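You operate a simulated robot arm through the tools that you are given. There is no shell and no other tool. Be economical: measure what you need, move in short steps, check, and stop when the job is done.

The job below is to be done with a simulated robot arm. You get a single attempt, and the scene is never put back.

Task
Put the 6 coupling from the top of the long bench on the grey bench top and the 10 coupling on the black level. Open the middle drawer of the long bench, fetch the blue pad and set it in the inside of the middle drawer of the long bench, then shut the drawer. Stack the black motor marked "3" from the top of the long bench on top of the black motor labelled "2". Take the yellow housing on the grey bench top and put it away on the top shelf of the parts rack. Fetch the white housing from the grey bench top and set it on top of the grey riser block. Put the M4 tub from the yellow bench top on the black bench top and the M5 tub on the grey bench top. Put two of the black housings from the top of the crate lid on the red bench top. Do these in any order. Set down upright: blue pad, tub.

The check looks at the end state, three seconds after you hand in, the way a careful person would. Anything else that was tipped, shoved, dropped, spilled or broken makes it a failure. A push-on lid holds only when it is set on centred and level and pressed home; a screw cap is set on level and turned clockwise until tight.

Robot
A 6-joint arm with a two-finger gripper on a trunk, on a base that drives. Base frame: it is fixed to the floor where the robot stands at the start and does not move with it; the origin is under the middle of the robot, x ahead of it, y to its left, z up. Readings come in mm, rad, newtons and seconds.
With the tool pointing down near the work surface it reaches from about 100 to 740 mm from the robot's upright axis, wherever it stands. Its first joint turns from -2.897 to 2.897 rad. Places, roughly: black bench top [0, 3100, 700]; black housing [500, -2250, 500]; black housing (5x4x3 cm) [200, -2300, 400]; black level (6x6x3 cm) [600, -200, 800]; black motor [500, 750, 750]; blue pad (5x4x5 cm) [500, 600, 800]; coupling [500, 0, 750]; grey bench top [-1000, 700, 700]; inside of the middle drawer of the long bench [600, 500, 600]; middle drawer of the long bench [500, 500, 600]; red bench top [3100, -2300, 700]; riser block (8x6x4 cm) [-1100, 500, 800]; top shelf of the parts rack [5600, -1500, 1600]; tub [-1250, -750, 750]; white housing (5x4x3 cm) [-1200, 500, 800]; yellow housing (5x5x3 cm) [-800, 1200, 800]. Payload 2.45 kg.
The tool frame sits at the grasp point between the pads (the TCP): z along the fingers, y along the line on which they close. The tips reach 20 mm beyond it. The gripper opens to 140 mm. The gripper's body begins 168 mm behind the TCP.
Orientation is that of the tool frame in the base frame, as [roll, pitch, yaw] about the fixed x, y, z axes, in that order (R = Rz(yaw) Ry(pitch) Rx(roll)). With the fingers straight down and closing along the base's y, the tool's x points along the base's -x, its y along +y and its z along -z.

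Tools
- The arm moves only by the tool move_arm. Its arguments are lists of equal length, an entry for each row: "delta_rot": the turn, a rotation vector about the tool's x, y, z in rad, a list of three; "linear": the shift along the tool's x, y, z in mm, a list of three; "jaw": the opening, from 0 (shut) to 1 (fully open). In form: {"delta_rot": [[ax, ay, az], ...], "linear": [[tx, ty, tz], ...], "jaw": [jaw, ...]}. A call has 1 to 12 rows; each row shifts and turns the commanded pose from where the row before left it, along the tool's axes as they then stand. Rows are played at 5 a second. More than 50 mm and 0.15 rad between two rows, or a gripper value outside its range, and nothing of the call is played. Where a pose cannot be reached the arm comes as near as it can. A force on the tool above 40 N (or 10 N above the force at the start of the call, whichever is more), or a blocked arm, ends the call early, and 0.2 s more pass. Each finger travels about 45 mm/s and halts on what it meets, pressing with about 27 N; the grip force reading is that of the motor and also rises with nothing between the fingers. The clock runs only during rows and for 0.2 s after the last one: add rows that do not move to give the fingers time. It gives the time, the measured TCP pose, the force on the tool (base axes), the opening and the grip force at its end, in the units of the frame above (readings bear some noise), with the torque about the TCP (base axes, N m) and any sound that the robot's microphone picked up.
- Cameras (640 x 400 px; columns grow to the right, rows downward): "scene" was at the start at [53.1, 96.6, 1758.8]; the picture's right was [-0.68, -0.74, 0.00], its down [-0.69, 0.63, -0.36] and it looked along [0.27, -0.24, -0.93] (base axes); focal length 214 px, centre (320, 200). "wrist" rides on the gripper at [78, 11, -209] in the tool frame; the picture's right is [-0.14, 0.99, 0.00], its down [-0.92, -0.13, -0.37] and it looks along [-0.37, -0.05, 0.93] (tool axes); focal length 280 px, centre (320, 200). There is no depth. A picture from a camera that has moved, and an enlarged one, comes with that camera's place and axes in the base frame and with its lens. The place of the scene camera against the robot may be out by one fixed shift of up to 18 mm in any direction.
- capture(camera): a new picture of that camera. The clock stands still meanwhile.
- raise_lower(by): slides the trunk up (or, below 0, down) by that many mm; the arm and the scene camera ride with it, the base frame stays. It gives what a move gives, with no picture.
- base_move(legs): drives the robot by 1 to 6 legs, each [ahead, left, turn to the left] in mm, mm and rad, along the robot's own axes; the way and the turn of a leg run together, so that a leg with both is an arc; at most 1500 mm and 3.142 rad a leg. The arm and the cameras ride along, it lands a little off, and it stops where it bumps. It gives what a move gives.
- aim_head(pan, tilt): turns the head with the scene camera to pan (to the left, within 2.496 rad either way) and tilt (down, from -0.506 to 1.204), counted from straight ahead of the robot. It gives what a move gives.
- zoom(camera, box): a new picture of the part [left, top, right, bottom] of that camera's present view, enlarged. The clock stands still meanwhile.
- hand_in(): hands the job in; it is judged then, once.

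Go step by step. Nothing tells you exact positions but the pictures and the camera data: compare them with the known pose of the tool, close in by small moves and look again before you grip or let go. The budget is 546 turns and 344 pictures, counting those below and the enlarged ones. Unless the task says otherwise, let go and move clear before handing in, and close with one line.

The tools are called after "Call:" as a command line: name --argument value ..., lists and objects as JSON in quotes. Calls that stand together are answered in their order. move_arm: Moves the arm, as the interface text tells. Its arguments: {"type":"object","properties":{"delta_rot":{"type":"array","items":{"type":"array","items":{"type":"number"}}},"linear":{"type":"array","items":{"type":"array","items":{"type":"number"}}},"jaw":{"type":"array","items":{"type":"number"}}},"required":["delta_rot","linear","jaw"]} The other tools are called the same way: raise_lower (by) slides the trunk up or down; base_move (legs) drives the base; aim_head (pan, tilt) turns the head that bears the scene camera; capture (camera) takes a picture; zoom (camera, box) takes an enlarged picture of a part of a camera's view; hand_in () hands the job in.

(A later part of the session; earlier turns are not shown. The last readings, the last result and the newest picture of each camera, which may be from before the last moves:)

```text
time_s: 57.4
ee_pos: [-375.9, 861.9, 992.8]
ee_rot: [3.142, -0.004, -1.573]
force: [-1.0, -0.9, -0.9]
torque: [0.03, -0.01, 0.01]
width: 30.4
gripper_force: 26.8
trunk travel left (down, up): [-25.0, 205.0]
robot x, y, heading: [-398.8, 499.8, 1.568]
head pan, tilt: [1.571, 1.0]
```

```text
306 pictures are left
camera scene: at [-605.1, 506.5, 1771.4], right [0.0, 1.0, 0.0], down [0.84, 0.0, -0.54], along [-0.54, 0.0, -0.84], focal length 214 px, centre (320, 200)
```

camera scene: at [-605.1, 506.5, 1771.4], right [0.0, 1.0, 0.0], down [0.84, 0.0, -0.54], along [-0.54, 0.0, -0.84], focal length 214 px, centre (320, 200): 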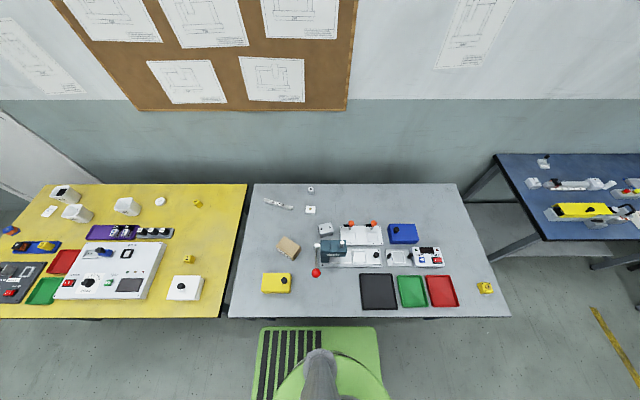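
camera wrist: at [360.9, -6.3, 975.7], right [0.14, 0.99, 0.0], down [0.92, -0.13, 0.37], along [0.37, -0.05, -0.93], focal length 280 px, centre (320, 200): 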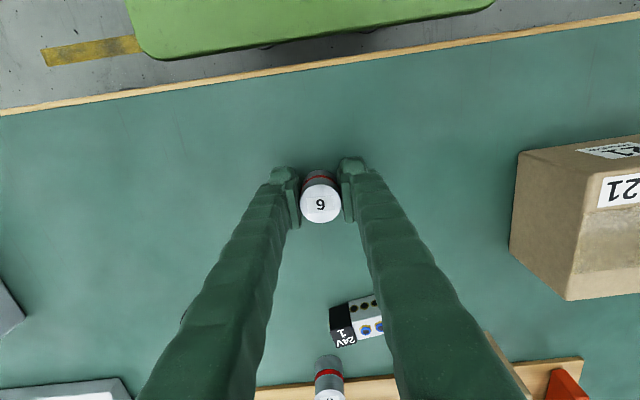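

Call:
zoom --camera "scene" --box '[260, 170, 420, 270]'

```text
4.00 times, centred on (340, 220) of scene
camera zoom: at [-605.1, 506.5, 1771.4], right [0.0, 1.0, 0.0], down [0.84, 0.0, -0.54], along [-0.54, 0.0, -0.84], focal length 858 px, centre (240, 120)
```

zoom: 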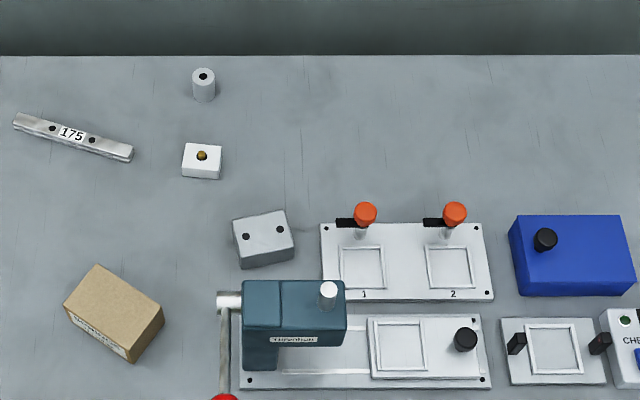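

The white housing is near (-1193, 455), the riser near (-1077, 534), and there's free space at the front around (-745, 460). I'm swinging the arm over to the left side now.

Call:
move_arm --delta_rot '[[0, 0, -0.131], [0, 0, -0.131], [0, 0, -0.131], [0, 0, -0.131], [0, 0, -0.131], [0, 0, -0.131], [0, 0, -0.131], [0, 0, -0.131], [0, 0, -0.131], [0, 0, -0.131], [0, 0, -0.131], [0, 0, -0.131]]' --linear '[[3.1, 47.5, 0], [3.1, 47.5, 0], [3.1, 47.5, 0], [3.1, 47.5, 0], [3.1, 47.5, 0], [3.1, 47.5, 0], [3.1, 47.5, 0], [3.1, 47.5, 0], [3.1, 47.5, 0], [3.1, 47.5, 0], [3.1, 47.5, 0], [3.1, 47.5, 0]]' --jaw '[0.1, 0.1, 0.1, 0.1, 0.1, 0.1, 0.1, 0.1, 0.1, 0.1, 0.1, 0.1]'

Call:
capture --camera "wrist"

```text
time_s: 59.5
ee_pos: [-693.6, 710.4, 1002.0]
ee_rot: [3.132, 0.02, -0.63]
force: [0.1, -0.6, -0.5]
torque: [0.02, 0.02, 0.01]
width: 30.4
gripper_force: 26.8
trunk travel left (down, up): [-25.0, 205.0]
robot x, y, heading: [-397.2, 502.9, 1.567]
head pan, tilt: [1.571, 1.0]
stopped in row 10: the arm was blocked; the commanded pose is now the measured one
```

```text
304 pictures are left
camera wrist: at [-631.7, 655.2, 1209.8], right [-0.7, -0.72, 0.01], down [-0.66, 0.64, 0.39], along [-0.28, 0.26, -0.92], focal length 280 px, centre (320, 200)
```

wrist: 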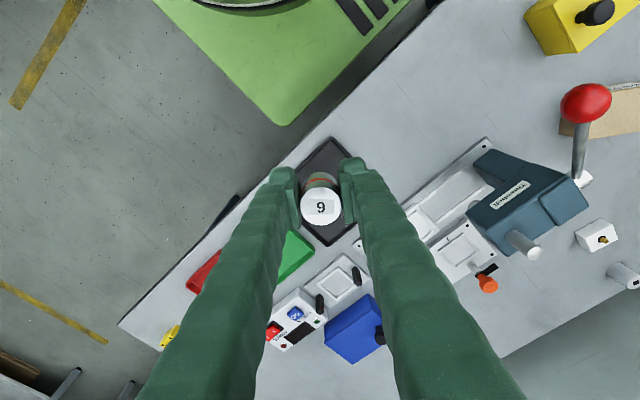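

The mast on the robot's left blocked the arm. I'll swing back and present the robot's right side to the bench instead.

Call:
move_arm --delta_rot '[[0, 0, 0.131], [0, 0, 0.131], [0, 0, 0.131], [0, 0, 0.131], [0, 0, 0.131], [0, 0, 0.131], [0, 0, 0.131], [0, 0, 0.02]]' --linear '[[3.1, -47.3, 0], [3.1, -47.3, 0], [3.1, -47.3, 0], [3.1, -47.3, 0], [3.1, -47.3, 0], [3.1, -47.3, 0], [3.1, -47.3, 0], [0, 0, 0]]' --jaw '[0.1, 0.1, 0.1, 0.1, 0.1, 0.1, 0.1, 0.1]'

Call:
base_move --legs '[[0, -230, 0], [0, 0, 3.14]]'

Call:
move_arm --delta_rot '[[0, 0, 0.131], [0, 0, 0.131], [0, 0, 0.131], [0, 0, 0.131], [0, 0, 0.131], [0, 0, 0.131], [0, 0, 0.131], [0, 0, 0.131], [0, 0, 0.131], [0, 0, 0.131], [0, 0, 0.131], [0, 0, 0.131]]' --linear '[[3.1, -47.3, 0], [3.1, -47.3, 0], [3.1, -47.3, 0], [3.1, -47.3, 0], [3.1, -47.3, 0], [3.1, -47.3, 0], [3.1, -47.3, 0], [3.1, -47.3, 0], [3.1, -47.3, 0], [3.1, -47.3, 0], [3.1, -47.3, 0], [3.1, -47.3, 0]]' --jaw '[0.1, 0.1, 0.1, 0.1, 0.1, 0.1, 0.1, 0.1, 0.1, 0.1, 0.1, 0.1]'

```text
time_s: 61.3
ee_pos: [-413.9, 862.5, 997.5]
ee_rot: [3.12, 0.004, -1.555]
force: [-0.4, -0.7, -0.2]
torque: [-0.03, 0.03, 0.0]
width: 30.5
gripper_force: 26.4
trunk travel left (down, up): [-25.0, 205.0]
robot x, y, heading: [-395.3, 501.8, 1.574]
head pan, tilt: [1.571, 1.0]
```

```text
time_s: 71.2
ee_pos: [-151.5, 140.2, 997.3]
ee_rot: [3.122, 0.004, 1.579]
force: [-0.1, -1.3, -1.3]
torque: [0.0, -0.04, 0.02]
width: 30.6
gripper_force: 26.4
trunk travel left (down, up): [-25.0, 205.0]
robot x, y, heading: [-168.4, 504.1, -1.583]
head pan, tilt: [1.571, 1.0]
```

```text
time_s: 73.8
ee_pos: [-516.6, 498.7, 989.3]
ee_rot: [3.137, -0.023, 0.006]
force: [0.9, -0.1, -0.4]
torque: [0.01, 0.02, 0.01]
width: 30.2
gripper_force: 26.6
trunk travel left (down, up): [-25.0, 205.0]
robot x, y, heading: [-166.0, 499.5, -1.576]
head pan, tilt: [1.571, 1.0]
```

Call:
base_move --legs '[[0, -258, 0.006]]'

Call:
aim_head --pan -1.57 --tilt 1.1

Call:
move_arm --delta_rot '[[0.0046, -0.023, 0]]' --linear '[[0, 0, 0]]' --jaw '[0.1]'

Call:
capture --camera "wrist"

Call:
capture --camera "scene"

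```text
time_s: 76.7
ee_pos: [-772.4, 496.6, 989.4]
ee_rot: [3.14, -0.022, 0.012]
force: [3.9, 0.5, 1.3]
torque: [0.0, -0.08, -0.02]
width: 29.8
gripper_force: 27.4
trunk travel left (down, up): [-25.0, 205.0]
robot x, y, heading: [-422.5, 502.9, -1.575]
head pan, tilt: [1.571, 1.0]
```

```text
time_s: 79.4
ee_pos: [-773.4, 496.4, 988.5]
ee_rot: [3.137, -0.023, 0.011]
force: [4.3, -1.0, 3.3]
torque: [-0.03, -0.01, -0.02]
width: 30.4
gripper_force: 27.7
trunk travel left (down, up): [-25.0, 205.0]
robot x, y, heading: [-424.6, 505.9, -1.572]
head pan, tilt: [-1.571, 1.1]
```

```text
time_s: 79.8
ee_pos: [-773.0, 496.9, 988.8]
ee_rot: [-3.14, 0.001, 0.012]
force: [4.8, 0.2, 4.3]
torque: [-0.02, -0.02, -0.01]
width: 30.4
gripper_force: 26.4
trunk travel left (down, up): [-25.0, 205.0]
robot x, y, heading: [-424.2, 506.9, -1.574]
head pan, tilt: [-1.571, 1.1]
```

```text
303 pictures are left
camera wrist: at [-693.7, 486.7, 1199.3], right [-0.13, -0.99, 0.0], down [-0.92, 0.12, 0.37], along [-0.37, 0.05, -0.93], focal length 280 px, centre (320, 200)
```

wrist: 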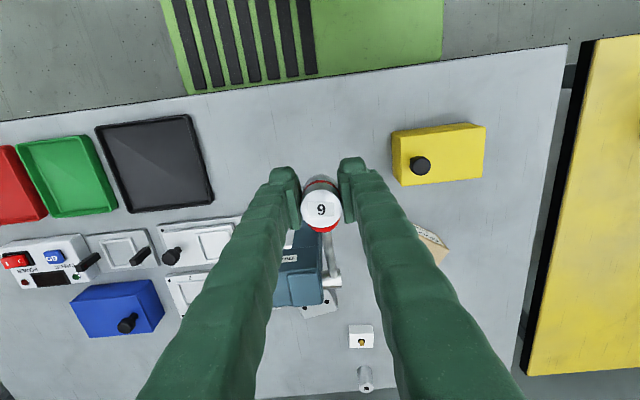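

```text
302 pictures are left
camera scene: at [-344.4, 487.2, 1764.8], right [0.0, 1.0, 0.0], down [0.89, 0.0, -0.45], along [-0.45, 0.0, -0.89], focal length 214 px, centre (320, 200)
```

scene: 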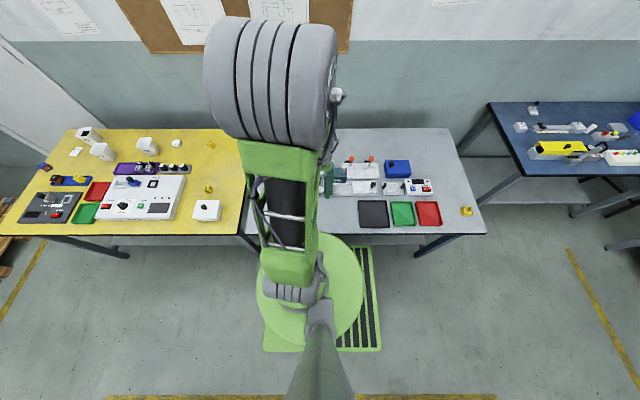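

There's a small steady force: the coupling may be touching the press handle's red ball. Backing away to +x and looking.

Call:
move_arm --delta_rot '[[0, 0, 0], [0, 0, 0]]' --linear '[[40, 0, -20], [0, 0, 0]]' --jaw '[0.1, 0.1]'

Call:
capture --camera "wrist"

```text
time_s: 80.4
ee_pos: [-731.7, 497.2, 1008.7]
ee_rot: [-3.139, 0.001, 0.011]
force: [-0.1, 0.5, -0.9]
torque: [-0.02, 0.05, -0.01]
width: 30.0
gripper_force: 27.4
trunk travel left (down, up): [-25.0, 205.0]
robot x, y, heading: [-423.4, 501.5, -1.572]
head pan, tilt: [-1.571, 1.1]
```

```text
301 pictures are left
camera wrist: at [-652.4, 486.5, 1219.3], right [-0.13, -0.99, 0.0], down [-0.92, 0.12, 0.37], along [-0.37, 0.05, -0.93], focal length 280 px, centre (320, 200)
```

wrist: 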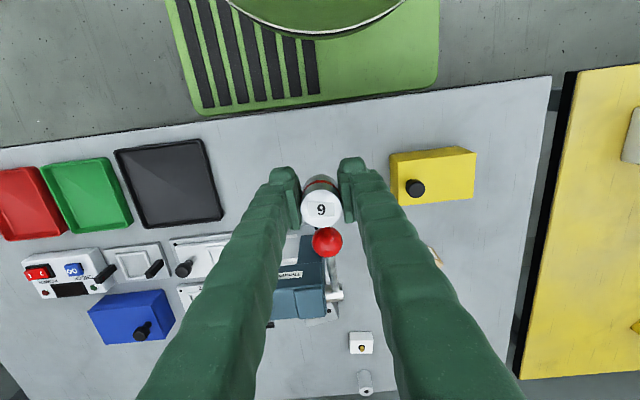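

Contact relieved. I'll place the coupling at about (-738, 580), clear of the lever.

Call:
move_arm --delta_rot '[[0, 0, 0], [0, 0, 0], [0, 0, 0], [0, 0, 0], [0, 0, 0], [0, 0, 0], [0, 0, 0]]' --linear '[[-3, -42, 0], [-3, -42, 0], [0, 0, 45], [0, 0, 45], [0, 0, 45], [0, 0, 45], [0, 0, 0]]' --jaw '[0.1, 0.1, 0.1, 0.1, 0.1, 0.1, 0.1]'

Call:
capture --camera "wrist"

```text
time_s: 82.0
ee_pos: [-740.4, 582.0, 826.9]
ee_rot: [-3.141, 0.0, 0.012]
force: [0.0, -0.6, -0.6]
torque: [-0.04, -0.05, -0.04]
width: 30.5
gripper_force: 27.3
trunk travel left (down, up): [-25.0, 205.0]
robot x, y, heading: [-424.4, 502.7, -1.576]
head pan, tilt: [-1.571, 1.1]
```

```text
300 pictures are left
camera wrist: at [-661.7, 571.9, 1038.0], right [-0.13, -0.99, 0.0], down [-0.92, 0.12, 0.37], along [-0.37, 0.05, -0.93], focal length 280 px, centre (320, 200)
```

wrist: 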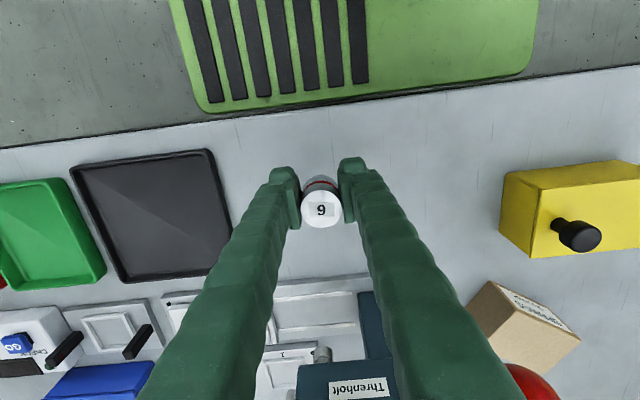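

Call:
move_arm --delta_rot '[[0, 0, 0], [0, 0, 0], [0, 0, 0]]' --linear '[[0, 0, 26], [0, 0, 25], [0, 0, 0]]' --jaw '[0.1, 0.1, 0.1]'

Call:
move_arm --delta_rot '[[0, 0, 0], [0, 0, 0], [0, 0, 0], [0, 0, 0]]' --linear '[[0, 0, 2], [0, 0, 2], [0, 0, 2], [0, 0, 2]]' --jaw '[0.1, 0.1, 0.1, 0.1]'

```text
time_s: 82.8
ee_pos: [-738.7, 580.6, 777.0]
ee_rot: [-3.14, 0.001, 0.012]
force: [-0.4, -1.4, 0.1]
torque: [0.03, -0.01, 0.0]
width: 30.5
gripper_force: 26.9
trunk travel left (down, up): [-25.0, 205.0]
robot x, y, heading: [-423.9, 500.6, -1.577]
head pan, tilt: [-1.571, 1.1]
```

```text
time_s: 83.8
ee_pos: [-740.8, 580.5, 769.9]
ee_rot: [-3.14, 0.001, 0.012]
force: [-1.0, -0.1, -1.1]
torque: [-0.03, -0.01, 0.04]
width: 30.5
gripper_force: 27.1
trunk travel left (down, up): [-25.0, 205.0]
robot x, y, heading: [-420.5, 502.8, -1.574]
head pan, tilt: [-1.571, 1.1]
```

Call:
move_arm --delta_rot '[[0, 0, 0], [0, 0, 0], [0, 0, 0]]' --linear '[[0, 0, 2], [0, 0, 2], [0, 0, 0]]' --jaw '[0.1, 0.1, 0.1]'

Call:
move_arm --delta_rot '[[0, 0, 0], [0, 0, 0], [0, 0, 0]]' --linear '[[0, 0, 2], [0, 0, 1], [0, 0, 0]]' --jaw '[0.1, 0.1, 0.1]'

```text
time_s: 84.6
ee_pos: [-739.7, 579.7, 765.8]
ee_rot: [-3.141, 0.0, 0.011]
force: [0.3, -1.0, 1.9]
torque: [-0.03, -0.02, 0.02]
width: 30.1
gripper_force: 26.8
trunk travel left (down, up): [-25.0, 205.0]
robot x, y, heading: [-420.9, 506.8, -1.572]
head pan, tilt: [-1.571, 1.1]
```

```text
time_s: 85.4
ee_pos: [-739.7, 580.8, 762.1]
ee_rot: [-3.14, 0.003, 0.012]
force: [1.8, 0.3, 26.9]
torque: [0.01, 0.2, 0.0]
width: 30.1
gripper_force: 26.9
trunk travel left (down, up): [-25.0, 205.0]
robot x, y, heading: [-424.6, 502.1, -1.577]
head pan, tilt: [-1.571, 1.1]
```

Call:
move_arm --delta_rot '[[0, 0, 0], [0, 0, 0], [0, 0, 0], [0, 0, 0], [0, 0, 0], [0, 0, 0], [0, 0, 0], [0, 0, 0], [0, 0, 0]]' --linear '[[0, 0, -2], [0, 0, 0], [0, 0, 0], [0, 0, 0], [0, 0, -20], [0, 0, -40], [0, 0, -45], [0, 0, -45], [0, 0, -45]]' --jaw '[0.1, 0.3, 0.45, 0.45, 0.45, 0.45, 0.45, 0.45, 0.45]'

Call:
capture --camera "wrist"

```text
time_s: 87.4
ee_pos: [-740.6, 582.3, 960.2]
ee_rot: [-3.141, 0.0, 0.013]
force: [0.0, 0.1, 0.4]
torque: [0.04, 0.01, -0.02]
width: 63.2
gripper_force: 0.1
trunk travel left (down, up): [-25.0, 205.0]
robot x, y, heading: [-422.0, 505.3, -1.576]
head pan, tilt: [-1.571, 1.1]
```

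```text
299 pictures are left
camera wrist: at [-661.1, 572.7, 1170.0], right [-0.12, -0.99, 0.0], down [-0.92, 0.12, 0.37], along [-0.37, 0.05, -0.93], focal length 280 px, centre (320, 200)
```

wrist: 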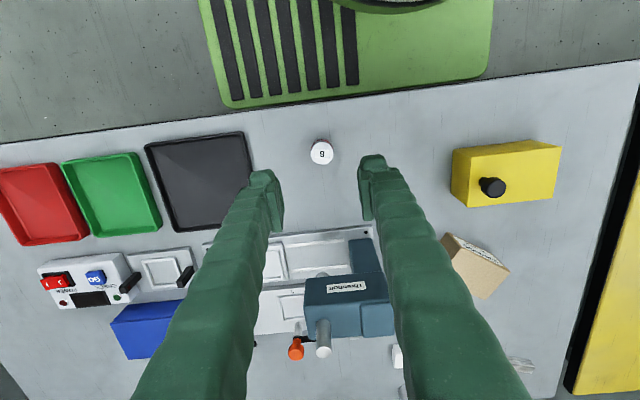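

The 6 coupling is standing on the grey bench. Next is the white housing near (-1193, 455): I'll go around the lever and look from above.

Call:
move_arm --delta_rot '[[0, 0, 0], [0, 0, 0], [0, 0, 0], [0, 0, 0], [0, 0, 0], [0, 0, 0], [0, 0, 0], [0, 0, 0], [0, 0, 0], [0, 0, 0], [0, 0, 0]]' --linear '[[0, 45, -10], [0, 45, -10], [0, 35, -10], [0, 30, -5], [-48, 0, 0], [-48, 0, 0], [-48, 0, 5], [-48, -4, 10], [-48, -5, 10], [-48, -5, 10], [-48, -5, 10]]' --jaw '[0.6, 0.6, 0.6, 0.6, 0.6, 0.6, 0.6, 0.6, 0.6, 0.6, 0.6]'

Call:
capture --camera "wrist"

```text
time_s: 89.8
ee_pos: [-1077.7, 438.7, 948.6]
ee_rot: [-3.14, 0.0, 0.012]
force: [-1.3, 0.1, 0.4]
torque: [0.03, 0.0, 0.04]
width: 84.0
gripper_force: 0.0
trunk travel left (down, up): [-25.0, 205.0]
robot x, y, heading: [-424.9, 502.5, -1.57]
head pan, tilt: [-1.571, 1.1]
```

```text
298 pictures are left
camera wrist: at [-999.1, 429.0, 1158.7], right [-0.13, -0.99, 0.0], down [-0.92, 0.12, 0.37], along [-0.37, 0.05, -0.93], focal length 280 px, centre (320, 200)
```

wrist: 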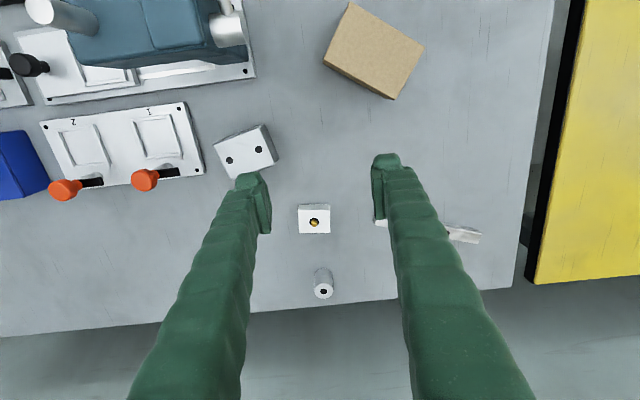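

Call:
move_arm --delta_rot '[[0, 0, 0.143], [0, 0, 0], [0, 0, 0], [0, 0, 0], [0, 0, 0]]' --linear '[[-36, -8, 15], [-36, -3, 25], [-38, -3, 25], [0, 0, 25], [0, 0, 0]]' --jaw '[0.6, 0.6, 0.6, 0.6, 0.6]'

Call:
capture --camera "wrist"

```text
time_s: 91.0
ee_pos: [-1185.3, 465.1, 860.1]
ee_rot: [-3.141, 0.001, -0.13]
force: [0.1, -0.2, 0.0]
torque: [0.04, 0.04, 0.0]
width: 84.0
gripper_force: 0.2
trunk travel left (down, up): [-25.0, 205.0]
robot x, y, heading: [-423.7, 503.8, -1.579]
head pan, tilt: [-1.571, 1.1]
```

```text
297 pictures are left
camera wrist: at [-1108.5, 443.9, 1069.7], right [-0.27, -0.96, 0.0], down [-0.9, 0.25, 0.37], along [-0.36, 0.1, -0.93], focal length 280 px, centre (320, 200)
```

wrist: 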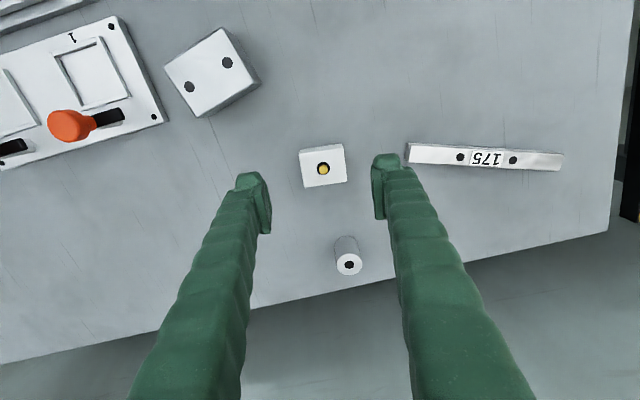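

Call:
move_arm --delta_rot '[[0, 0, 0], [0, 0, 0], [0, 0, 0], [0, 0, 0]]' --linear '[[-2, 2.5, 40], [0, 0, 40], [0, 0, 16], [0, 0, 0]]' --jaw '[0.6, 0.6, 0.6, 0.6]'

Call:
capture --camera "wrist"

```text
time_s: 92.0
ee_pos: [-1186.0, 463.7, 764.5]
ee_rot: [-3.14, 0.0, -0.133]
force: [0.1, 0.8, 0.1]
torque: [-0.01, 0.0, -0.01]
width: 83.8
gripper_force: 0.0
trunk travel left (down, up): [-25.0, 205.0]
robot x, y, heading: [-425.5, 503.7, -1.571]
head pan, tilt: [-1.571, 1.1]
```

```text
296 pictures are left
camera wrist: at [-1110.2, 442.4, 975.0], right [-0.27, -0.96, 0.0], down [-0.9, 0.25, 0.37], along [-0.36, 0.1, -0.93], focal length 280 px, centre (320, 200)
```

wrist: 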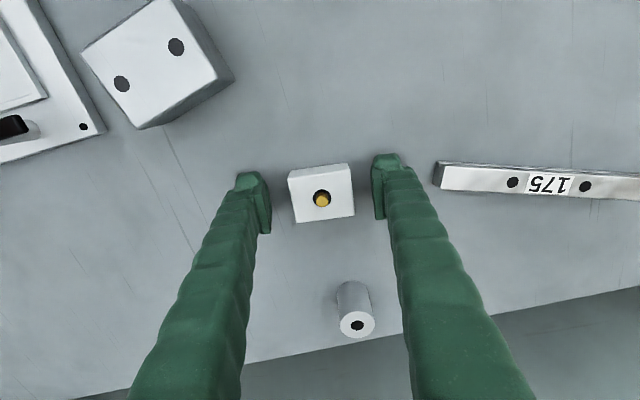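

Call:
move_arm --delta_rot '[[0, 0, 0], [0, 0, 0], [0, 0, 0], [0, 0, 0], [0, 0, 0], [0, 0, 0], [0, 0, 0]]' --linear '[[0, 0, 0], [0, 0, 0], [0, 0, 0], [0, 0, 0], [0, 0, -30], [0, 0, -40], [0, 0, -40]]' --jaw '[0.4, 0.25, 0.25, 0.25, 0.25, 0.25, 0.25]'

Call:
capture --camera "wrist"

```text
time_s: 93.6
ee_pos: [-1186.6, 461.0, 873.2]
ee_rot: [-3.138, 0.0, -0.13]
force: [0.3, 0.7, -0.8]
torque: [0.01, 0.01, 0.01]
width: 48.7
gripper_force: 26.9
trunk travel left (down, up): [-25.0, 205.0]
robot x, y, heading: [-422.5, 504.0, -1.576]
head pan, tilt: [-1.571, 1.1]
```

```text
295 pictures are left
camera wrist: at [-1109.8, 440.3, 1084.0], right [-0.27, -0.96, 0.0], down [-0.9, 0.25, 0.37], along [-0.35, 0.1, -0.93], focal length 280 px, centre (320, 200)
```

wrist: 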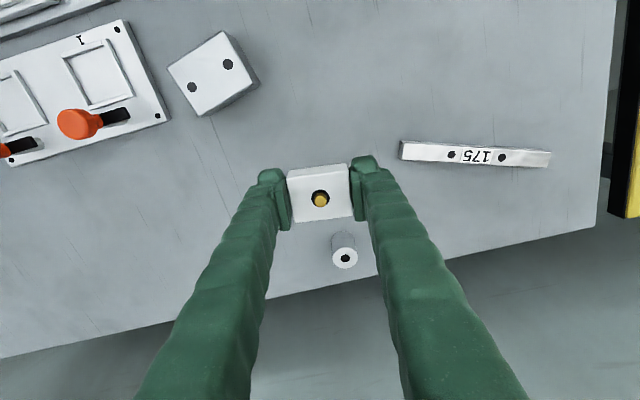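

Call:
move_arm --delta_rot '[[0, 0, 0], [0, 0, 0], [0, 0, 0], [0, 0, 0], [0, 0, 0]]' --linear '[[36, -31, 0], [36, -31, 0], [37, -32, 0], [0, 0, 30], [0, 0, 0]]' --jaw '[0.25, 0.25, 0.25, 0.25, 0.25]'

Call:
zoom --camera "wrist" --box '[200, 100, 440, 250]'

Call:
zoom --camera "scene" --box '[240, 130, 400, 230]'

```text
time_s: 94.8
ee_pos: [-1065.3, 541.2, 844.8]
ee_rot: [-3.14, -0.001, -0.131]
force: [-0.1, -0.1, -0.6]
torque: [0.03, -0.04, -0.02]
width: 48.8
gripper_force: 27.4
trunk travel left (down, up): [-25.0, 205.0]
robot x, y, heading: [-425.3, 503.5, -1.575]
head pan, tilt: [-1.571, 1.1]
```

```text
2.67 times, centred on (320, 175) of wrist
camera zoom: at [-988.6, 520.0, 1055.4], right [-0.27, -0.96, 0.0], down [-0.9, 0.25, 0.37], along [-0.36, 0.1, -0.93], focal length 748 px, centre (320, 267)
```

zoom: 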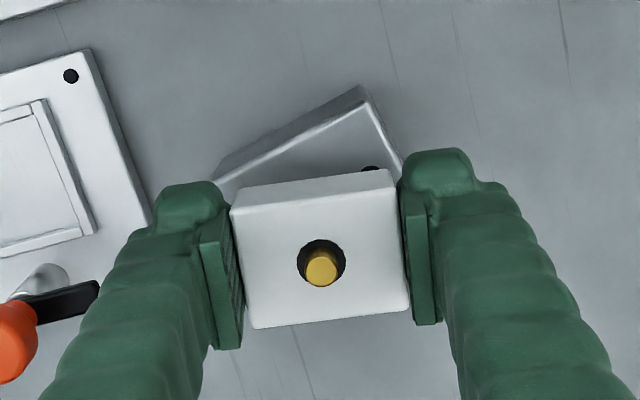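

```text
4.00 times, centred on (320, 180) of scene
camera zoom: at [-345.5, 487.0, 1764.8], right [0.0, 1.0, 0.0], down [0.89, 0.0, -0.45], along [-0.45, 0.0, -0.89], focal length 858 px, centre (320, 280)
```

zoom: 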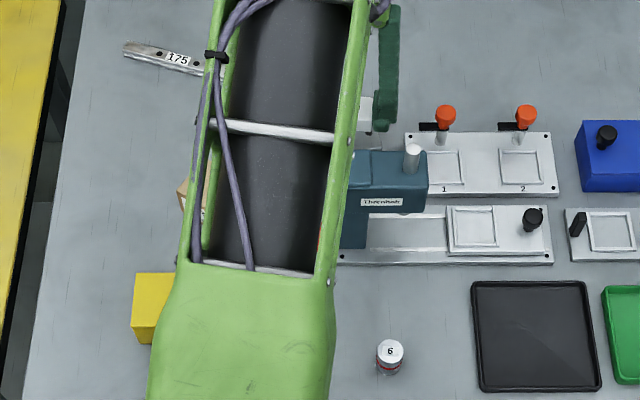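

The housing is centred over the riser. Lowering it to contact.

Call:
move_arm --delta_rot '[[0, 0, 0], [0, 0, 0], [0, 0, 0]]' --linear '[[0, 0, 20], [0, 0, 14], [0, 0, 0]]' --jaw '[0.25, 0.25, 0.25]'

Call:
move_arm --delta_rot '[[0, 0, 0], [0, 0, 0], [0, 0, 0]]' --linear '[[0, 0, 2], [0, 0, 2], [0, 0, 0]]' --jaw '[0.25, 0.25, 0.25]'

Call:
move_arm --delta_rot '[[0, 0, 0], [0, 0, 0]]' --linear '[[0, 0, 2], [0, 0, 0]]' --jaw '[0.25, 0.25]'

```text
time_s: 95.6
ee_pos: [-1065.8, 540.0, 811.4]
ee_rot: [-3.139, 0.003, -0.131]
force: [-0.5, -0.2, -0.2]
torque: [-0.04, 0.04, -0.01]
width: 48.8
gripper_force: 27.3
trunk travel left (down, up): [-25.0, 205.0]
robot x, y, heading: [-419.7, 504.9, -1.572]
head pan, tilt: [-1.571, 1.1]
```

```text
time_s: 96.4
ee_pos: [-1064.7, 540.5, 806.7]
ee_rot: [-3.141, -0.001, -0.131]
force: [0.8, -0.7, -0.3]
torque: [0.0, 0.02, 0.01]
width: 48.6
gripper_force: 27.6
trunk travel left (down, up): [-25.0, 205.0]
robot x, y, heading: [-423.5, 500.9, -1.571]
head pan, tilt: [-1.571, 1.1]
```

```text
time_s: 97.0
ee_pos: [-1064.5, 540.1, 806.5]
ee_rot: [-3.14, 0.003, -0.131]
force: [1.1, -0.5, 8.3]
torque: [0.04, -0.09, 0.0]
width: 48.7
gripper_force: 27.2
trunk travel left (down, up): [-25.0, 205.0]
robot x, y, heading: [-421.0, 503.0, -1.578]
head pan, tilt: [-1.571, 1.1]
```

Contact at about 806. Releasing and rising.

Call:
move_arm --delta_rot '[[0, 0, 0], [0, 0, 0], [0, 0, 0], [0, 0, 0], [0, 0, 0], [0, 0, 0], [0, 0, 0], [0, 0, 0], [0, 0, 0]]' --linear '[[0, 0, -0.6], [0, 0, 0], [0, 0, 0], [0, 0, 0], [0, 0, -20], [0, 0, -40], [0, 0, -45], [0, 0, -45], [0, 0, -45]]' --jaw '[0.4, 0.45, 0.55, 0.55, 0.55, 0.55, 0.55, 0.55, 0.55]'

Call:
capture --camera "wrist"

```text
time_s: 99.0
ee_pos: [-1063.4, 542.6, 1000.0]
ee_rot: [-3.14, -0.001, -0.13]
force: [0.6, 0.1, -0.3]
torque: [0.05, -0.02, 0.0]
width: 77.2
gripper_force: 0.1
trunk travel left (down, up): [-25.0, 205.0]
robot x, y, heading: [-424.2, 502.3, -1.575]
head pan, tilt: [-1.571, 1.1]
```

```text
292 pictures are left
camera wrist: at [-987.0, 521.6, 1208.8], right [-0.27, -0.96, 0.0], down [-0.9, 0.25, 0.37], along [-0.36, 0.1, -0.93], focal length 280 px, centre (320, 200)
```

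wrist: 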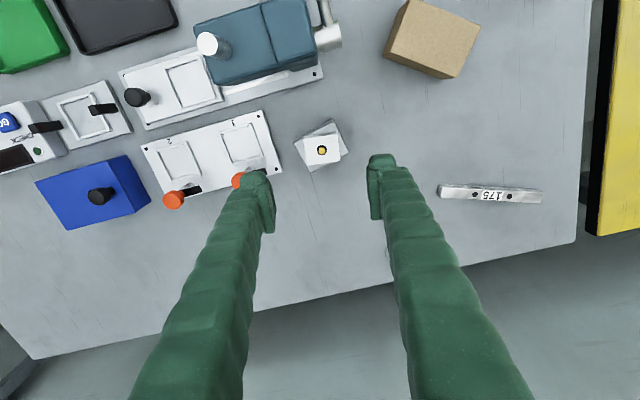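

The white housing is on the riser. Next is the M5 tub on the yellow bench, so I'm driving along -y.

Call:
base_move --legs '[[1243, 0, 0]]'

Call:
capture --camera "wrist"

Call:
capture --camera "scene"

```text
time_s: 105.2
ee_pos: [-1065.9, -706.0, 998.8]
ee_rot: [-3.139, 0.0, -0.126]
force: [0.0, -0.5, 0.1]
torque: [0.01, 0.01, -0.01]
width: 76.8
gripper_force: 0.0
trunk travel left (down, up): [-25.0, 205.0]
robot x, y, heading: [-425.4, -741.2, -1.572]
head pan, tilt: [-1.571, 1.1]
```

```text
291 pictures are left
camera wrist: at [-989.0, -725.9, 1208.1], right [-0.26, -0.97, 0.0], down [-0.9, 0.24, 0.37], along [-0.36, 0.1, -0.93], focal length 280 px, centre (320, 200)
```

wrist: 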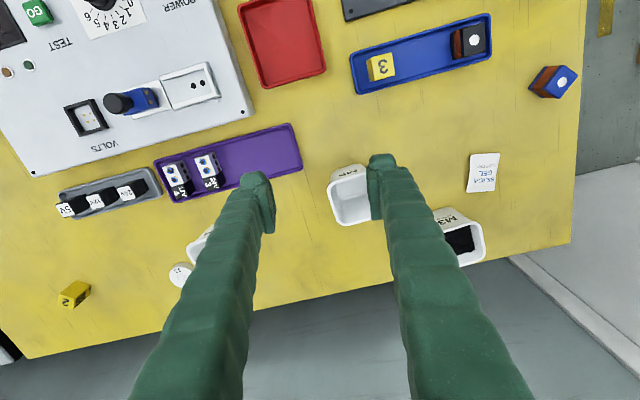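

```text
290 pictures are left
camera scene: at [-346.1, -756.8, 1764.8], right [0.0, 1.0, 0.0], down [0.89, 0.0, -0.45], along [-0.45, 0.0, -0.89], focal length 214 px, centre (320, 200)
```

scene: 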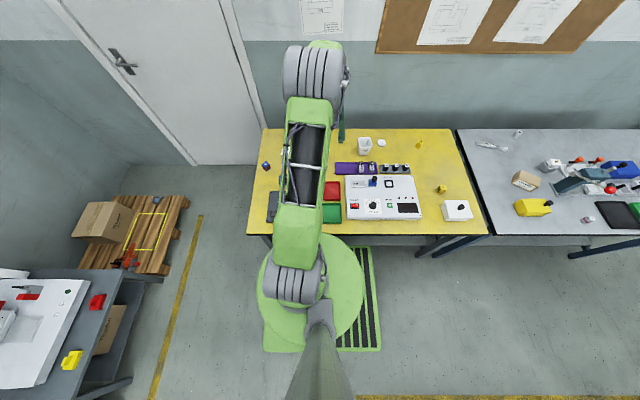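

Call:
move_arm --delta_rot '[[0, 0, 0], [0, 0, 0], [0, 0, 0]]' --linear '[[-40, 16, 22], [-40, 16, 22], [0, 0, 26]]' --jaw '[1, 1, 1]'

Call:
move_arm --delta_rot '[[0, 0, 0], [0, 0, 0]]' --linear '[[0, 0, 0], [0, 0, 0]]' --jaw '[1, 1]'

Call:
capture --camera "wrist"

```text
time_s: 106.0
ee_pos: [-1149.0, -727.9, 929.3]
ee_rot: [-3.141, 0.002, -0.125]
force: [-0.7, -0.1, 0.9]
torque: [-0.01, -0.03, 0.0]
width: 139.9
gripper_force: 0.1
trunk travel left (down, up): [-25.0, 205.0]
robot x, y, heading: [-425.8, -743.6, -1.57]
head pan, tilt: [-1.571, 1.1]
```

```text
time_s: 106.7
ee_pos: [-1149.0, -726.3, 928.1]
ee_rot: [-3.141, 0.001, -0.126]
force: [0.3, -0.9, -1.4]
torque: [0.0, 0.0, -0.03]
width: 140.0
gripper_force: 0.1
trunk travel left (down, up): [-25.0, 205.0]
robot x, y, heading: [-422.9, -739.9, -1.566]
head pan, tilt: [-1.571, 1.1]
```

```text
289 pictures are left
camera wrist: at [-1071.2, -748.5, 1137.9], right [-0.26, -0.97, 0.0], down [-0.9, 0.24, 0.37], along [-0.36, 0.1, -0.93], focal length 280 px, centre (320, 200)
```

wrist: 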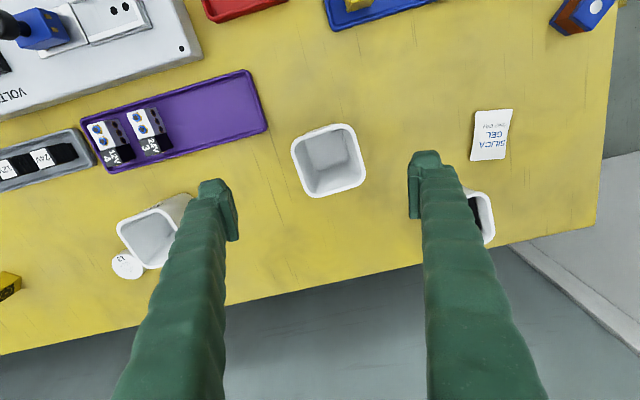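

Call:
move_arm --delta_rot '[[0, 0, -0.075], [0, 0, -0.075], [0, 0, 0]]' --linear '[[-1.5, 11, 35], [0, 0, 43], [0, 0, 0]]' --jaw '[0.72, 0.72, 0.72]'

Call:
capture --camera "wrist"

```text
time_s: 107.5
ee_pos: [-1150.0, -739.6, 851.4]
ee_rot: [3.141, 0.0, 0.027]
force: [0.1, -0.6, 0.1]
torque: [-0.02, -0.01, -0.03]
width: 100.8
gripper_force: 0.0
trunk travel left (down, up): [-25.0, 205.0]
robot x, y, heading: [-425.6, -742.9, -1.569]
head pan, tilt: [-1.571, 1.1]
```

```text
288 pictures are left
camera wrist: at [-1071.0, -747.8, 1061.3], right [-0.11, -0.99, 0.0], down [-0.92, 0.1, 0.37], along [-0.37, 0.04, -0.93], focal length 280 px, centre (320, 200)
```

wrist: 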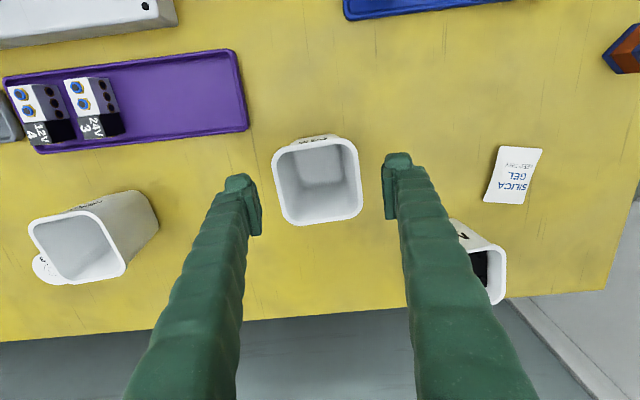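

Call:
move_arm --delta_rot '[[0, 0, 0], [0, 0, 0]]' --linear '[[0, -2.5, 31], [0, 0, 0]]' --jaw '[0.72, 0.72]'

Call:
capture --camera "wrist"

Call:
zoom --camera "scene" --box '[240, 90, 400, 190]'

```text
time_s: 108.0
ee_pos: [-1151.6, -735.1, 821.1]
ee_rot: [-3.139, 0.001, 0.025]
force: [0.0, -0.2, -0.7]
torque: [-0.01, -0.01, 0.01]
width: 100.7
gripper_force: 0.1
trunk travel left (down, up): [-25.0, 205.0]
robot x, y, heading: [-422.1, -737.7, -1.565]
head pan, tilt: [-1.571, 1.1]
```

```text
287 pictures are left
camera wrist: at [-1072.5, -744.4, 1030.8], right [-0.11, -0.99, 0.0], down [-0.92, 0.1, 0.37], along [-0.37, 0.04, -0.93], focal length 280 px, centre (320, 200)
```

wrist: 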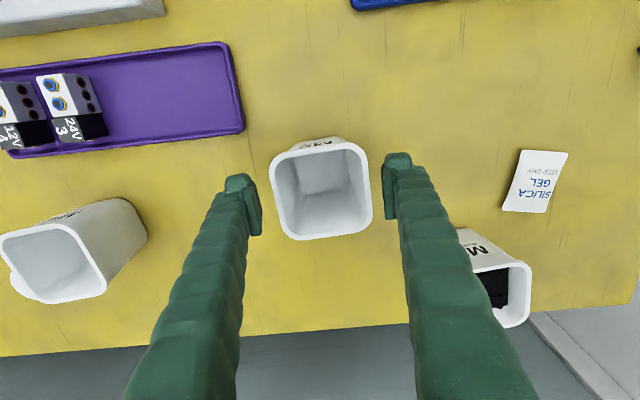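

```text
4.00 times, centred on (320, 140) of scene
camera zoom: at [-346.5, -756.6, 1764.8], right [0.0, 1.0, 0.0], down [0.89, 0.0, -0.45], along [-0.45, 0.0, -0.89], focal length 858 px, centre (320, 440)
```

zoom: 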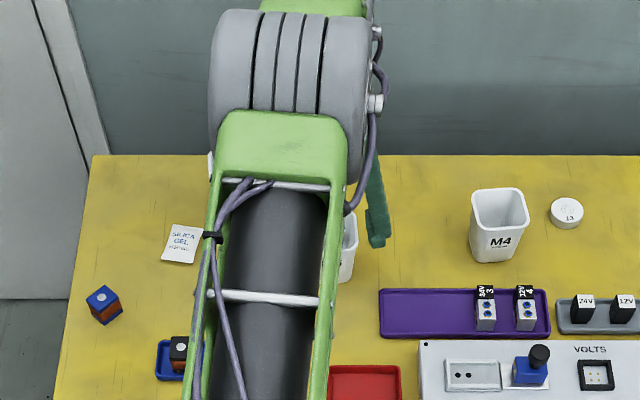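

Call:
move_arm --delta_rot '[[0, 0, 0], [0, 0, 0], [0, 0, 0], [0, 0, 0], [0, 0, 0]]' --linear '[[0, 0, 24], [0, 0, 0], [0, 0, 0], [0, 0, 0], [0, 0, 0]]' --jaw '[0.72, 0.6, 0.4, 0.4, 0.4]'

Call:
capture --camera "wrist"

```text
time_s: 109.2
ee_pos: [-1150.8, -734.1, 797.0]
ee_rot: [-3.141, 0.0, 0.023]
force: [-0.3, -0.5, 2.0]
torque: [0.01, 0.04, 0.06]
width: 73.3
gripper_force: 27.2
trunk travel left (down, up): [-25.0, 205.0]
robot x, y, heading: [-425.6, -737.6, -1.573]
head pan, tilt: [-1.571, 1.1]
```

```text
285 pictures are left
camera wrist: at [-1072.5, -743.4, 1006.3], right [-0.11, -0.99, 0.0], down [-0.92, 0.1, 0.37], along [-0.37, 0.04, -0.93], focal length 280 px, centre (320, 200)
```

wrist: 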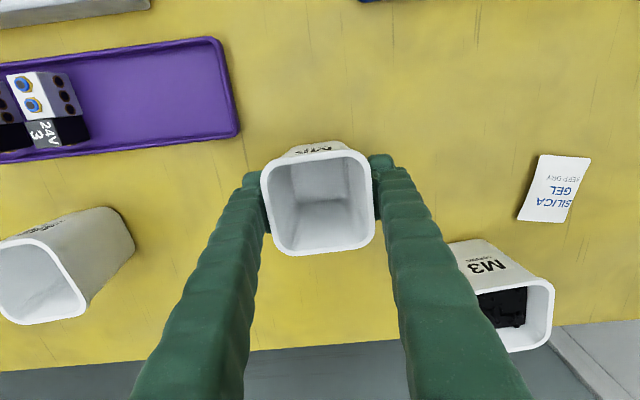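

Tub gripped. Lifting and checking.

Call:
move_arm --delta_rot '[[0, 0, 0], [0, 0, 0], [0, 0, 0], [0, 0, 0], [0, 0, 0], [0, 0, 0]]' --linear '[[0, 0, -25], [0, 0, -45], [0, 0, -45], [20, 0, -45], [30, 0, -35], [30, 0, -10]]' --jaw '[0.4, 0.4, 0.4, 0.4, 0.4, 0.4]'

Call:
capture --camera "wrist"

```text
time_s: 110.7
ee_pos: [-1072.7, -734.7, 999.9]
ee_rot: [-3.139, 0.001, 0.026]
force: [-0.2, -0.6, 0.4]
torque: [-0.01, 0.0, 0.03]
width: 73.6
gripper_force: 27.2
trunk travel left (down, up): [-25.0, 205.0]
robot x, y, heading: [-423.7, -741.0, -1.565]
head pan, tilt: [-1.571, 1.1]
```

```text
284 pictures are left
camera wrist: at [-993.4, -743.0, 1210.6], right [-0.11, -0.99, 0.0], down [-0.92, 0.1, 0.37], along [-0.37, 0.04, -0.93], focal length 280 px, centre (320, 200)
```

wrist: 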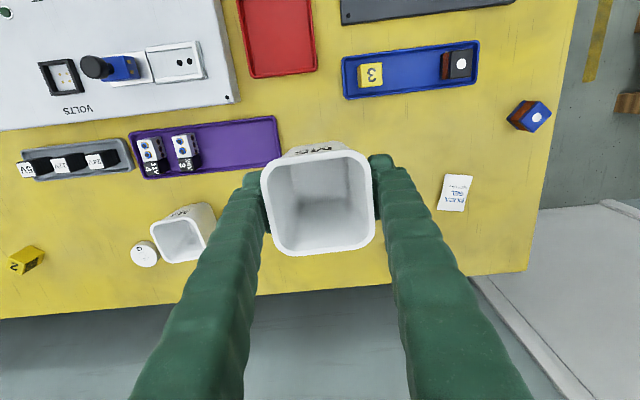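

Call:
base_move --legs '[[-940, 0, 0], [-930, 0, 0]]'

Call:
capture --camera "scene"

Call:
capture --camera "wrist"

```text
time_s: 120.0
ee_pos: [-1064.7, 1122.5, 999.6]
ee_rot: [-3.14, 0.0, 0.017]
force: [0.6, -0.5, -0.7]
torque: [-0.05, 0.01, 0.02]
width: 73.4
gripper_force: 26.7
trunk travel left (down, up): [-25.0, 205.0]
robot x, y, heading: [-412.9, 1113.2, -1.578]
head pan, tilt: [-1.571, 1.1]
```

```text
283 pictures are left
camera scene: at [-338.3, 1095.6, 1764.8], right [0.01, 1.0, 0.0], down [0.89, 0.0, -0.45], along [-0.45, 0.0, -0.89], focal length 214 px, centre (320, 200)
```

scene: 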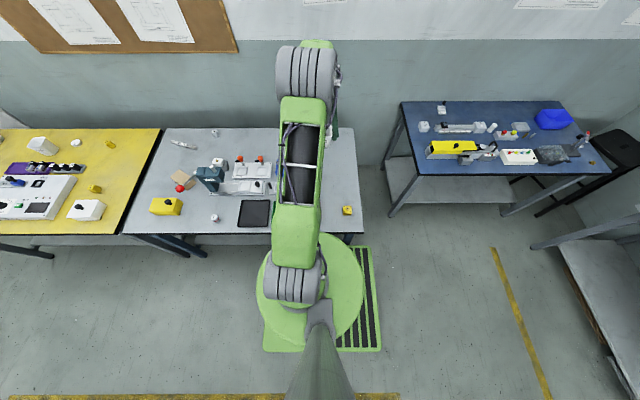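

```text
282 pictures are left
camera wrist: at [-986.3, 1113.6, 1209.9], right [-0.12, -0.99, 0.0], down [-0.92, 0.11, 0.37], along [-0.37, 0.05, -0.93], focal length 280 px, centre (320, 200)
```

wrist: 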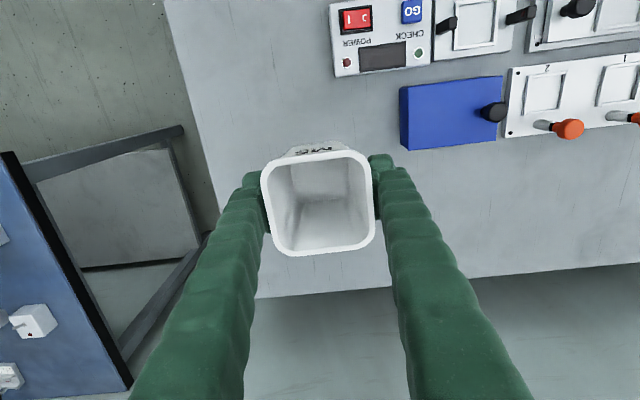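

Free space lies below the tub. Lowering it.

Call:
move_arm --delta_rot '[[0, 0, 0], [0, 0, 0], [0, 0, 0], [0, 0, 0], [0, 0, 0], [0, 0, 0]]' --linear '[[0, -7, 45], [0, -8, 45], [0, 0, 45], [0, 0, 35], [0, 0, 23], [0, 0, 0]]' --jaw '[0.4, 0.4, 0.4, 0.4, 0.4, 0.4]'

Call:
move_arm --delta_rot '[[0, 0, 0], [0, 0, 0], [0, 0, 0]]' --linear '[[0, 0, 2], [0, 0, 2], [0, 0, 0]]' --jaw '[0.4, 0.4, 0.4]'

Call:
move_arm --delta_rot '[[0, 0, 0], [0, 0, 0], [0, 0, 0]]' --linear '[[0, 0, 2], [0, 0, 1], [0, 0, 0]]' --jaw '[0.4, 0.4, 0.4]'

```text
time_s: 121.4
ee_pos: [-1066.7, 1140.5, 808.3]
ee_rot: [-3.14, 0.0, 0.017]
force: [0.4, 0.3, -0.1]
torque: [-0.01, -0.04, -0.01]
width: 73.3
gripper_force: 27.1
trunk travel left (down, up): [-25.0, 205.0]
robot x, y, heading: [-414.0, 1114.3, -1.573]
head pan, tilt: [-1.571, 1.1]
```

```text
time_s: 122.2
ee_pos: [-1065.3, 1138.7, 803.0]
ee_rot: [-3.139, 0.0, 0.02]
force: [-0.1, -0.3, -0.6]
torque: [-0.03, 0.0, 0.0]
width: 73.4
gripper_force: 26.7
trunk travel left (down, up): [-25.0, 205.0]
robot x, y, heading: [-418.3, 1113.3, -1.576]
head pan, tilt: [-1.571, 1.1]
```

```text
time_s: 123.0
ee_pos: [-1065.3, 1140.4, 800.8]
ee_rot: [-3.141, -0.001, 0.018]
force: [0.2, 0.8, -1.1]
torque: [-0.01, 0.0, 0.0]
width: 73.2
gripper_force: 26.6
trunk travel left (down, up): [-25.0, 205.0]
robot x, y, heading: [-417.5, 1109.8, -1.58]
head pan, tilt: [-1.571, 1.1]
```

Call:
move_arm --delta_rot '[[0, 0, 0], [0, 0, 0], [0, 0, 0]]' --linear '[[0, 0, 1.5], [0, 0, 1.5], [0, 0, 0]]' --jaw '[0.4, 0.4, 0.4]'

Call:
move_arm --delta_rot '[[0, 0, 0], [0, 0, 0], [0, 0, 0]]' --linear '[[0, 0, 1], [0, 0, 1], [0, 0, 0]]' --jaw '[0.4, 0.4, 0.4]'

```text
time_s: 123.8
ee_pos: [-1066.2, 1138.7, 796.1]
ee_rot: [-3.141, 0.0, 0.018]
force: [-0.7, 0.5, -0.4]
torque: [-0.01, 0.01, 0.02]
width: 73.6
gripper_force: 27.3
trunk travel left (down, up): [-25.0, 205.0]
robot x, y, heading: [-414.6, 1114.7, -1.577]
head pan, tilt: [-1.571, 1.1]
```

```text
time_s: 124.6
ee_pos: [-1065.3, 1137.3, 795.3]
ee_rot: [-3.14, 0.001, 0.018]
force: [0.5, -0.4, 6.9]
torque: [-0.02, -0.11, 0.01]
width: 73.3
gripper_force: 27.1
trunk travel left (down, up): [-25.0, 205.0]
robot x, y, heading: [-415.0, 1110.2, -1.58]
head pan, tilt: [-1.571, 1.1]
```

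Call:
move_arm --delta_rot '[[0, 0, 0], [0, 0, 0], [0, 0, 0], [0, 0, 0], [0, 0, 0], [0, 0, 0], [0, 0, 0], [0, 0, 0]]' --linear '[[0, 0, -0.5], [0, 0, 0], [0, 0, 0], [0, 0, -15], [0, 0, -40], [0, 0, -45], [0, 0, -45], [0, 0, -40]]' --jaw '[0.56, 0.65, 0.75, 0.75, 0.75, 0.75, 0.75, 0.75]'

Call:
capture --camera "wrist"

```text
time_s: 126.4
ee_pos: [-1063.2, 1139.8, 979.8]
ee_rot: [-3.141, 0.0, 0.017]
force: [0.8, 1.0, -0.1]
torque: [0.04, -0.02, -0.01]
width: 104.9
gripper_force: 0.0
trunk travel left (down, up): [-25.0, 205.0]
robot x, y, heading: [-418.6, 1115.2, -1.574]
head pan, tilt: [-1.571, 1.1]
```

```text
281 pictures are left
camera wrist: at [-984.1, 1130.9, 1190.5], right [-0.12, -0.99, 0.0], down [-0.92, 0.11, 0.37], along [-0.37, 0.05, -0.93], focal length 280 px, centre (320, 200)
```

wrist: 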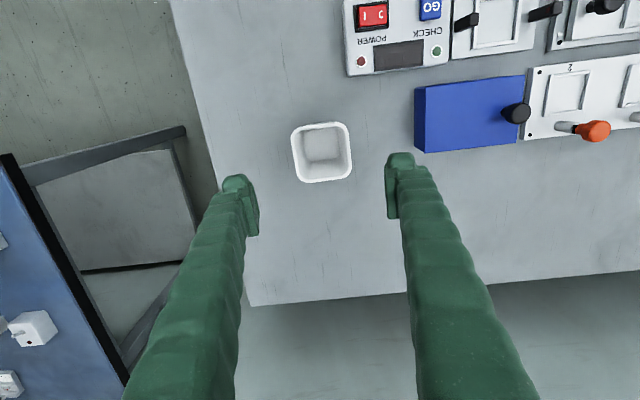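

The M5 tub is down and upright. Next I'll look at the yellow housing near (-800, 1240).

Call:
move_arm --delta_rot '[[0, 0, 0], [0, 0, 0], [0, 0, 0], [0, 0, 0], [0, 0, 0], [0, 0, 0], [0, 0, 0]]' --linear '[[45, -15, 0], [45, -15, 0], [45, -15, 0], [45, -15, 0], [45, -15, 0], [30, -15, 10], [0, 0, 40]]' --jaw '[0.6, 0.6, 0.6, 0.6, 0.6, 0.6, 0.6]'

Call:
capture --camera "wrist"

```text
time_s: 128.0
ee_pos: [-813.8, 1231.9, 928.0]
ee_rot: [-3.138, 0.001, 0.016]
force: [0.3, 0.6, 0.1]
torque: [0.01, 0.0, 0.03]
width: 83.9
gripper_force: 0.1
trunk travel left (down, up): [-25.0, 205.0]
robot x, y, heading: [-415.5, 1112.7, -1.576]
head pan, tilt: [-1.571, 1.1]
```

```text
280 pictures are left
camera wrist: at [-735.4, 1222.5, 1138.4], right [-0.12, -0.99, 0.0], down [-0.92, 0.11, 0.37], along [-0.37, 0.05, -0.93], focal length 280 px, centre (320, 200)
```

wrist: 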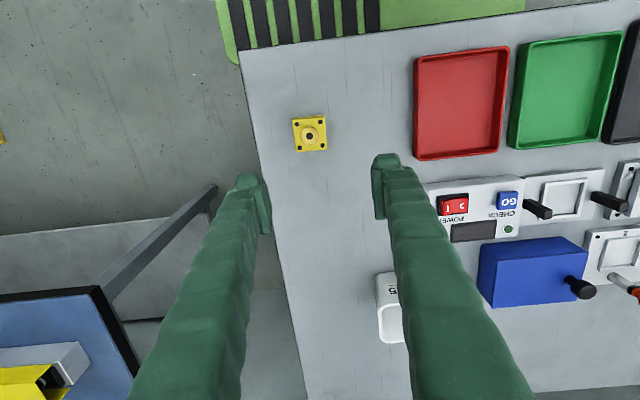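

The housing is a 5×5 cm flange with a boss. Before choosing a grip, I'll zoom on it and test how high the arm can go for the top shelf (z about 1600).

Call:
zoom --camera "wrist" --box '[270, 95, 350, 145]'

Call:
raise_lower --by 200

Call:
move_arm --delta_rot '[[0, 0, 0], [0, 0, 0], [0, 0, 0], [0, 0, 0], [0, 0, 0], [0, 0, 0], [0, 0, 0], [0, 0, 0], [0, 0, 0], [0, 0, 0], [0, 0, 0], [0, 0, 0]]' --linear '[[0, 0, -50], [0, 0, -50], [0, 0, -50], [0, 0, -50], [0, 0, -50], [0, 0, -50], [0, 0, -50], [0, 0, -50], [0, 0, -50], [0, 0, -50], [0, 0, -50], [0, 0, -50]]' --jaw '[0.6, 0.6, 0.6, 0.6, 0.6, 0.6, 0.6, 0.6, 0.6, 0.6, 0.6, 0.6]'

```text
8.00 times, centred on (310, 120) of wrist
camera zoom: at [-735.4, 1222.5, 1138.4], right [-0.12, -0.99, 0.0], down [-0.92, 0.11, 0.37], along [-0.37, 0.05, -0.93], focal length 2243 px, centre (400, 840)
```

zoom: 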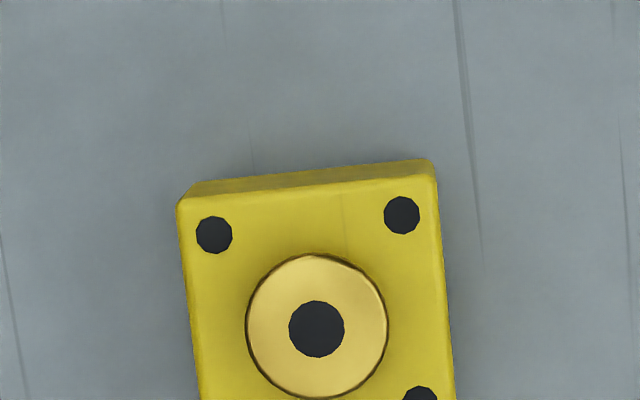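

```text
time_s: 130.1
ee_pos: [-815.1, 1231.8, 1130.1]
ee_rot: [-3.14, -0.001, 0.017]
force: [0.2, 0.2, 0.2]
torque: [-0.01, 0.02, 0.0]
width: 84.0
gripper_force: 0.1
trunk travel left (down, up): [-225.0, 5.0]
robot x, y, heading: [-415.0, 1113.6, -1.576]
head pan, tilt: [-1.571, 1.1]
```

```text
time_s: 132.7
ee_pos: [-806.0, 1226.3, 1705.0]
ee_rot: [-3.138, 0.005, 0.021]
force: [1.0, -0.2, 0.9]
torque: [0.06, 0.05, 0.03]
width: 83.8
gripper_force: 0.1
out of reach, approached as far as the arm can: row 12
trunk travel left (down, up): [-225.0, 5.0]
robot x, y, heading: [-417.9, 1111.6, -1.573]
head pan, tilt: [-1.571, 1.1]
```

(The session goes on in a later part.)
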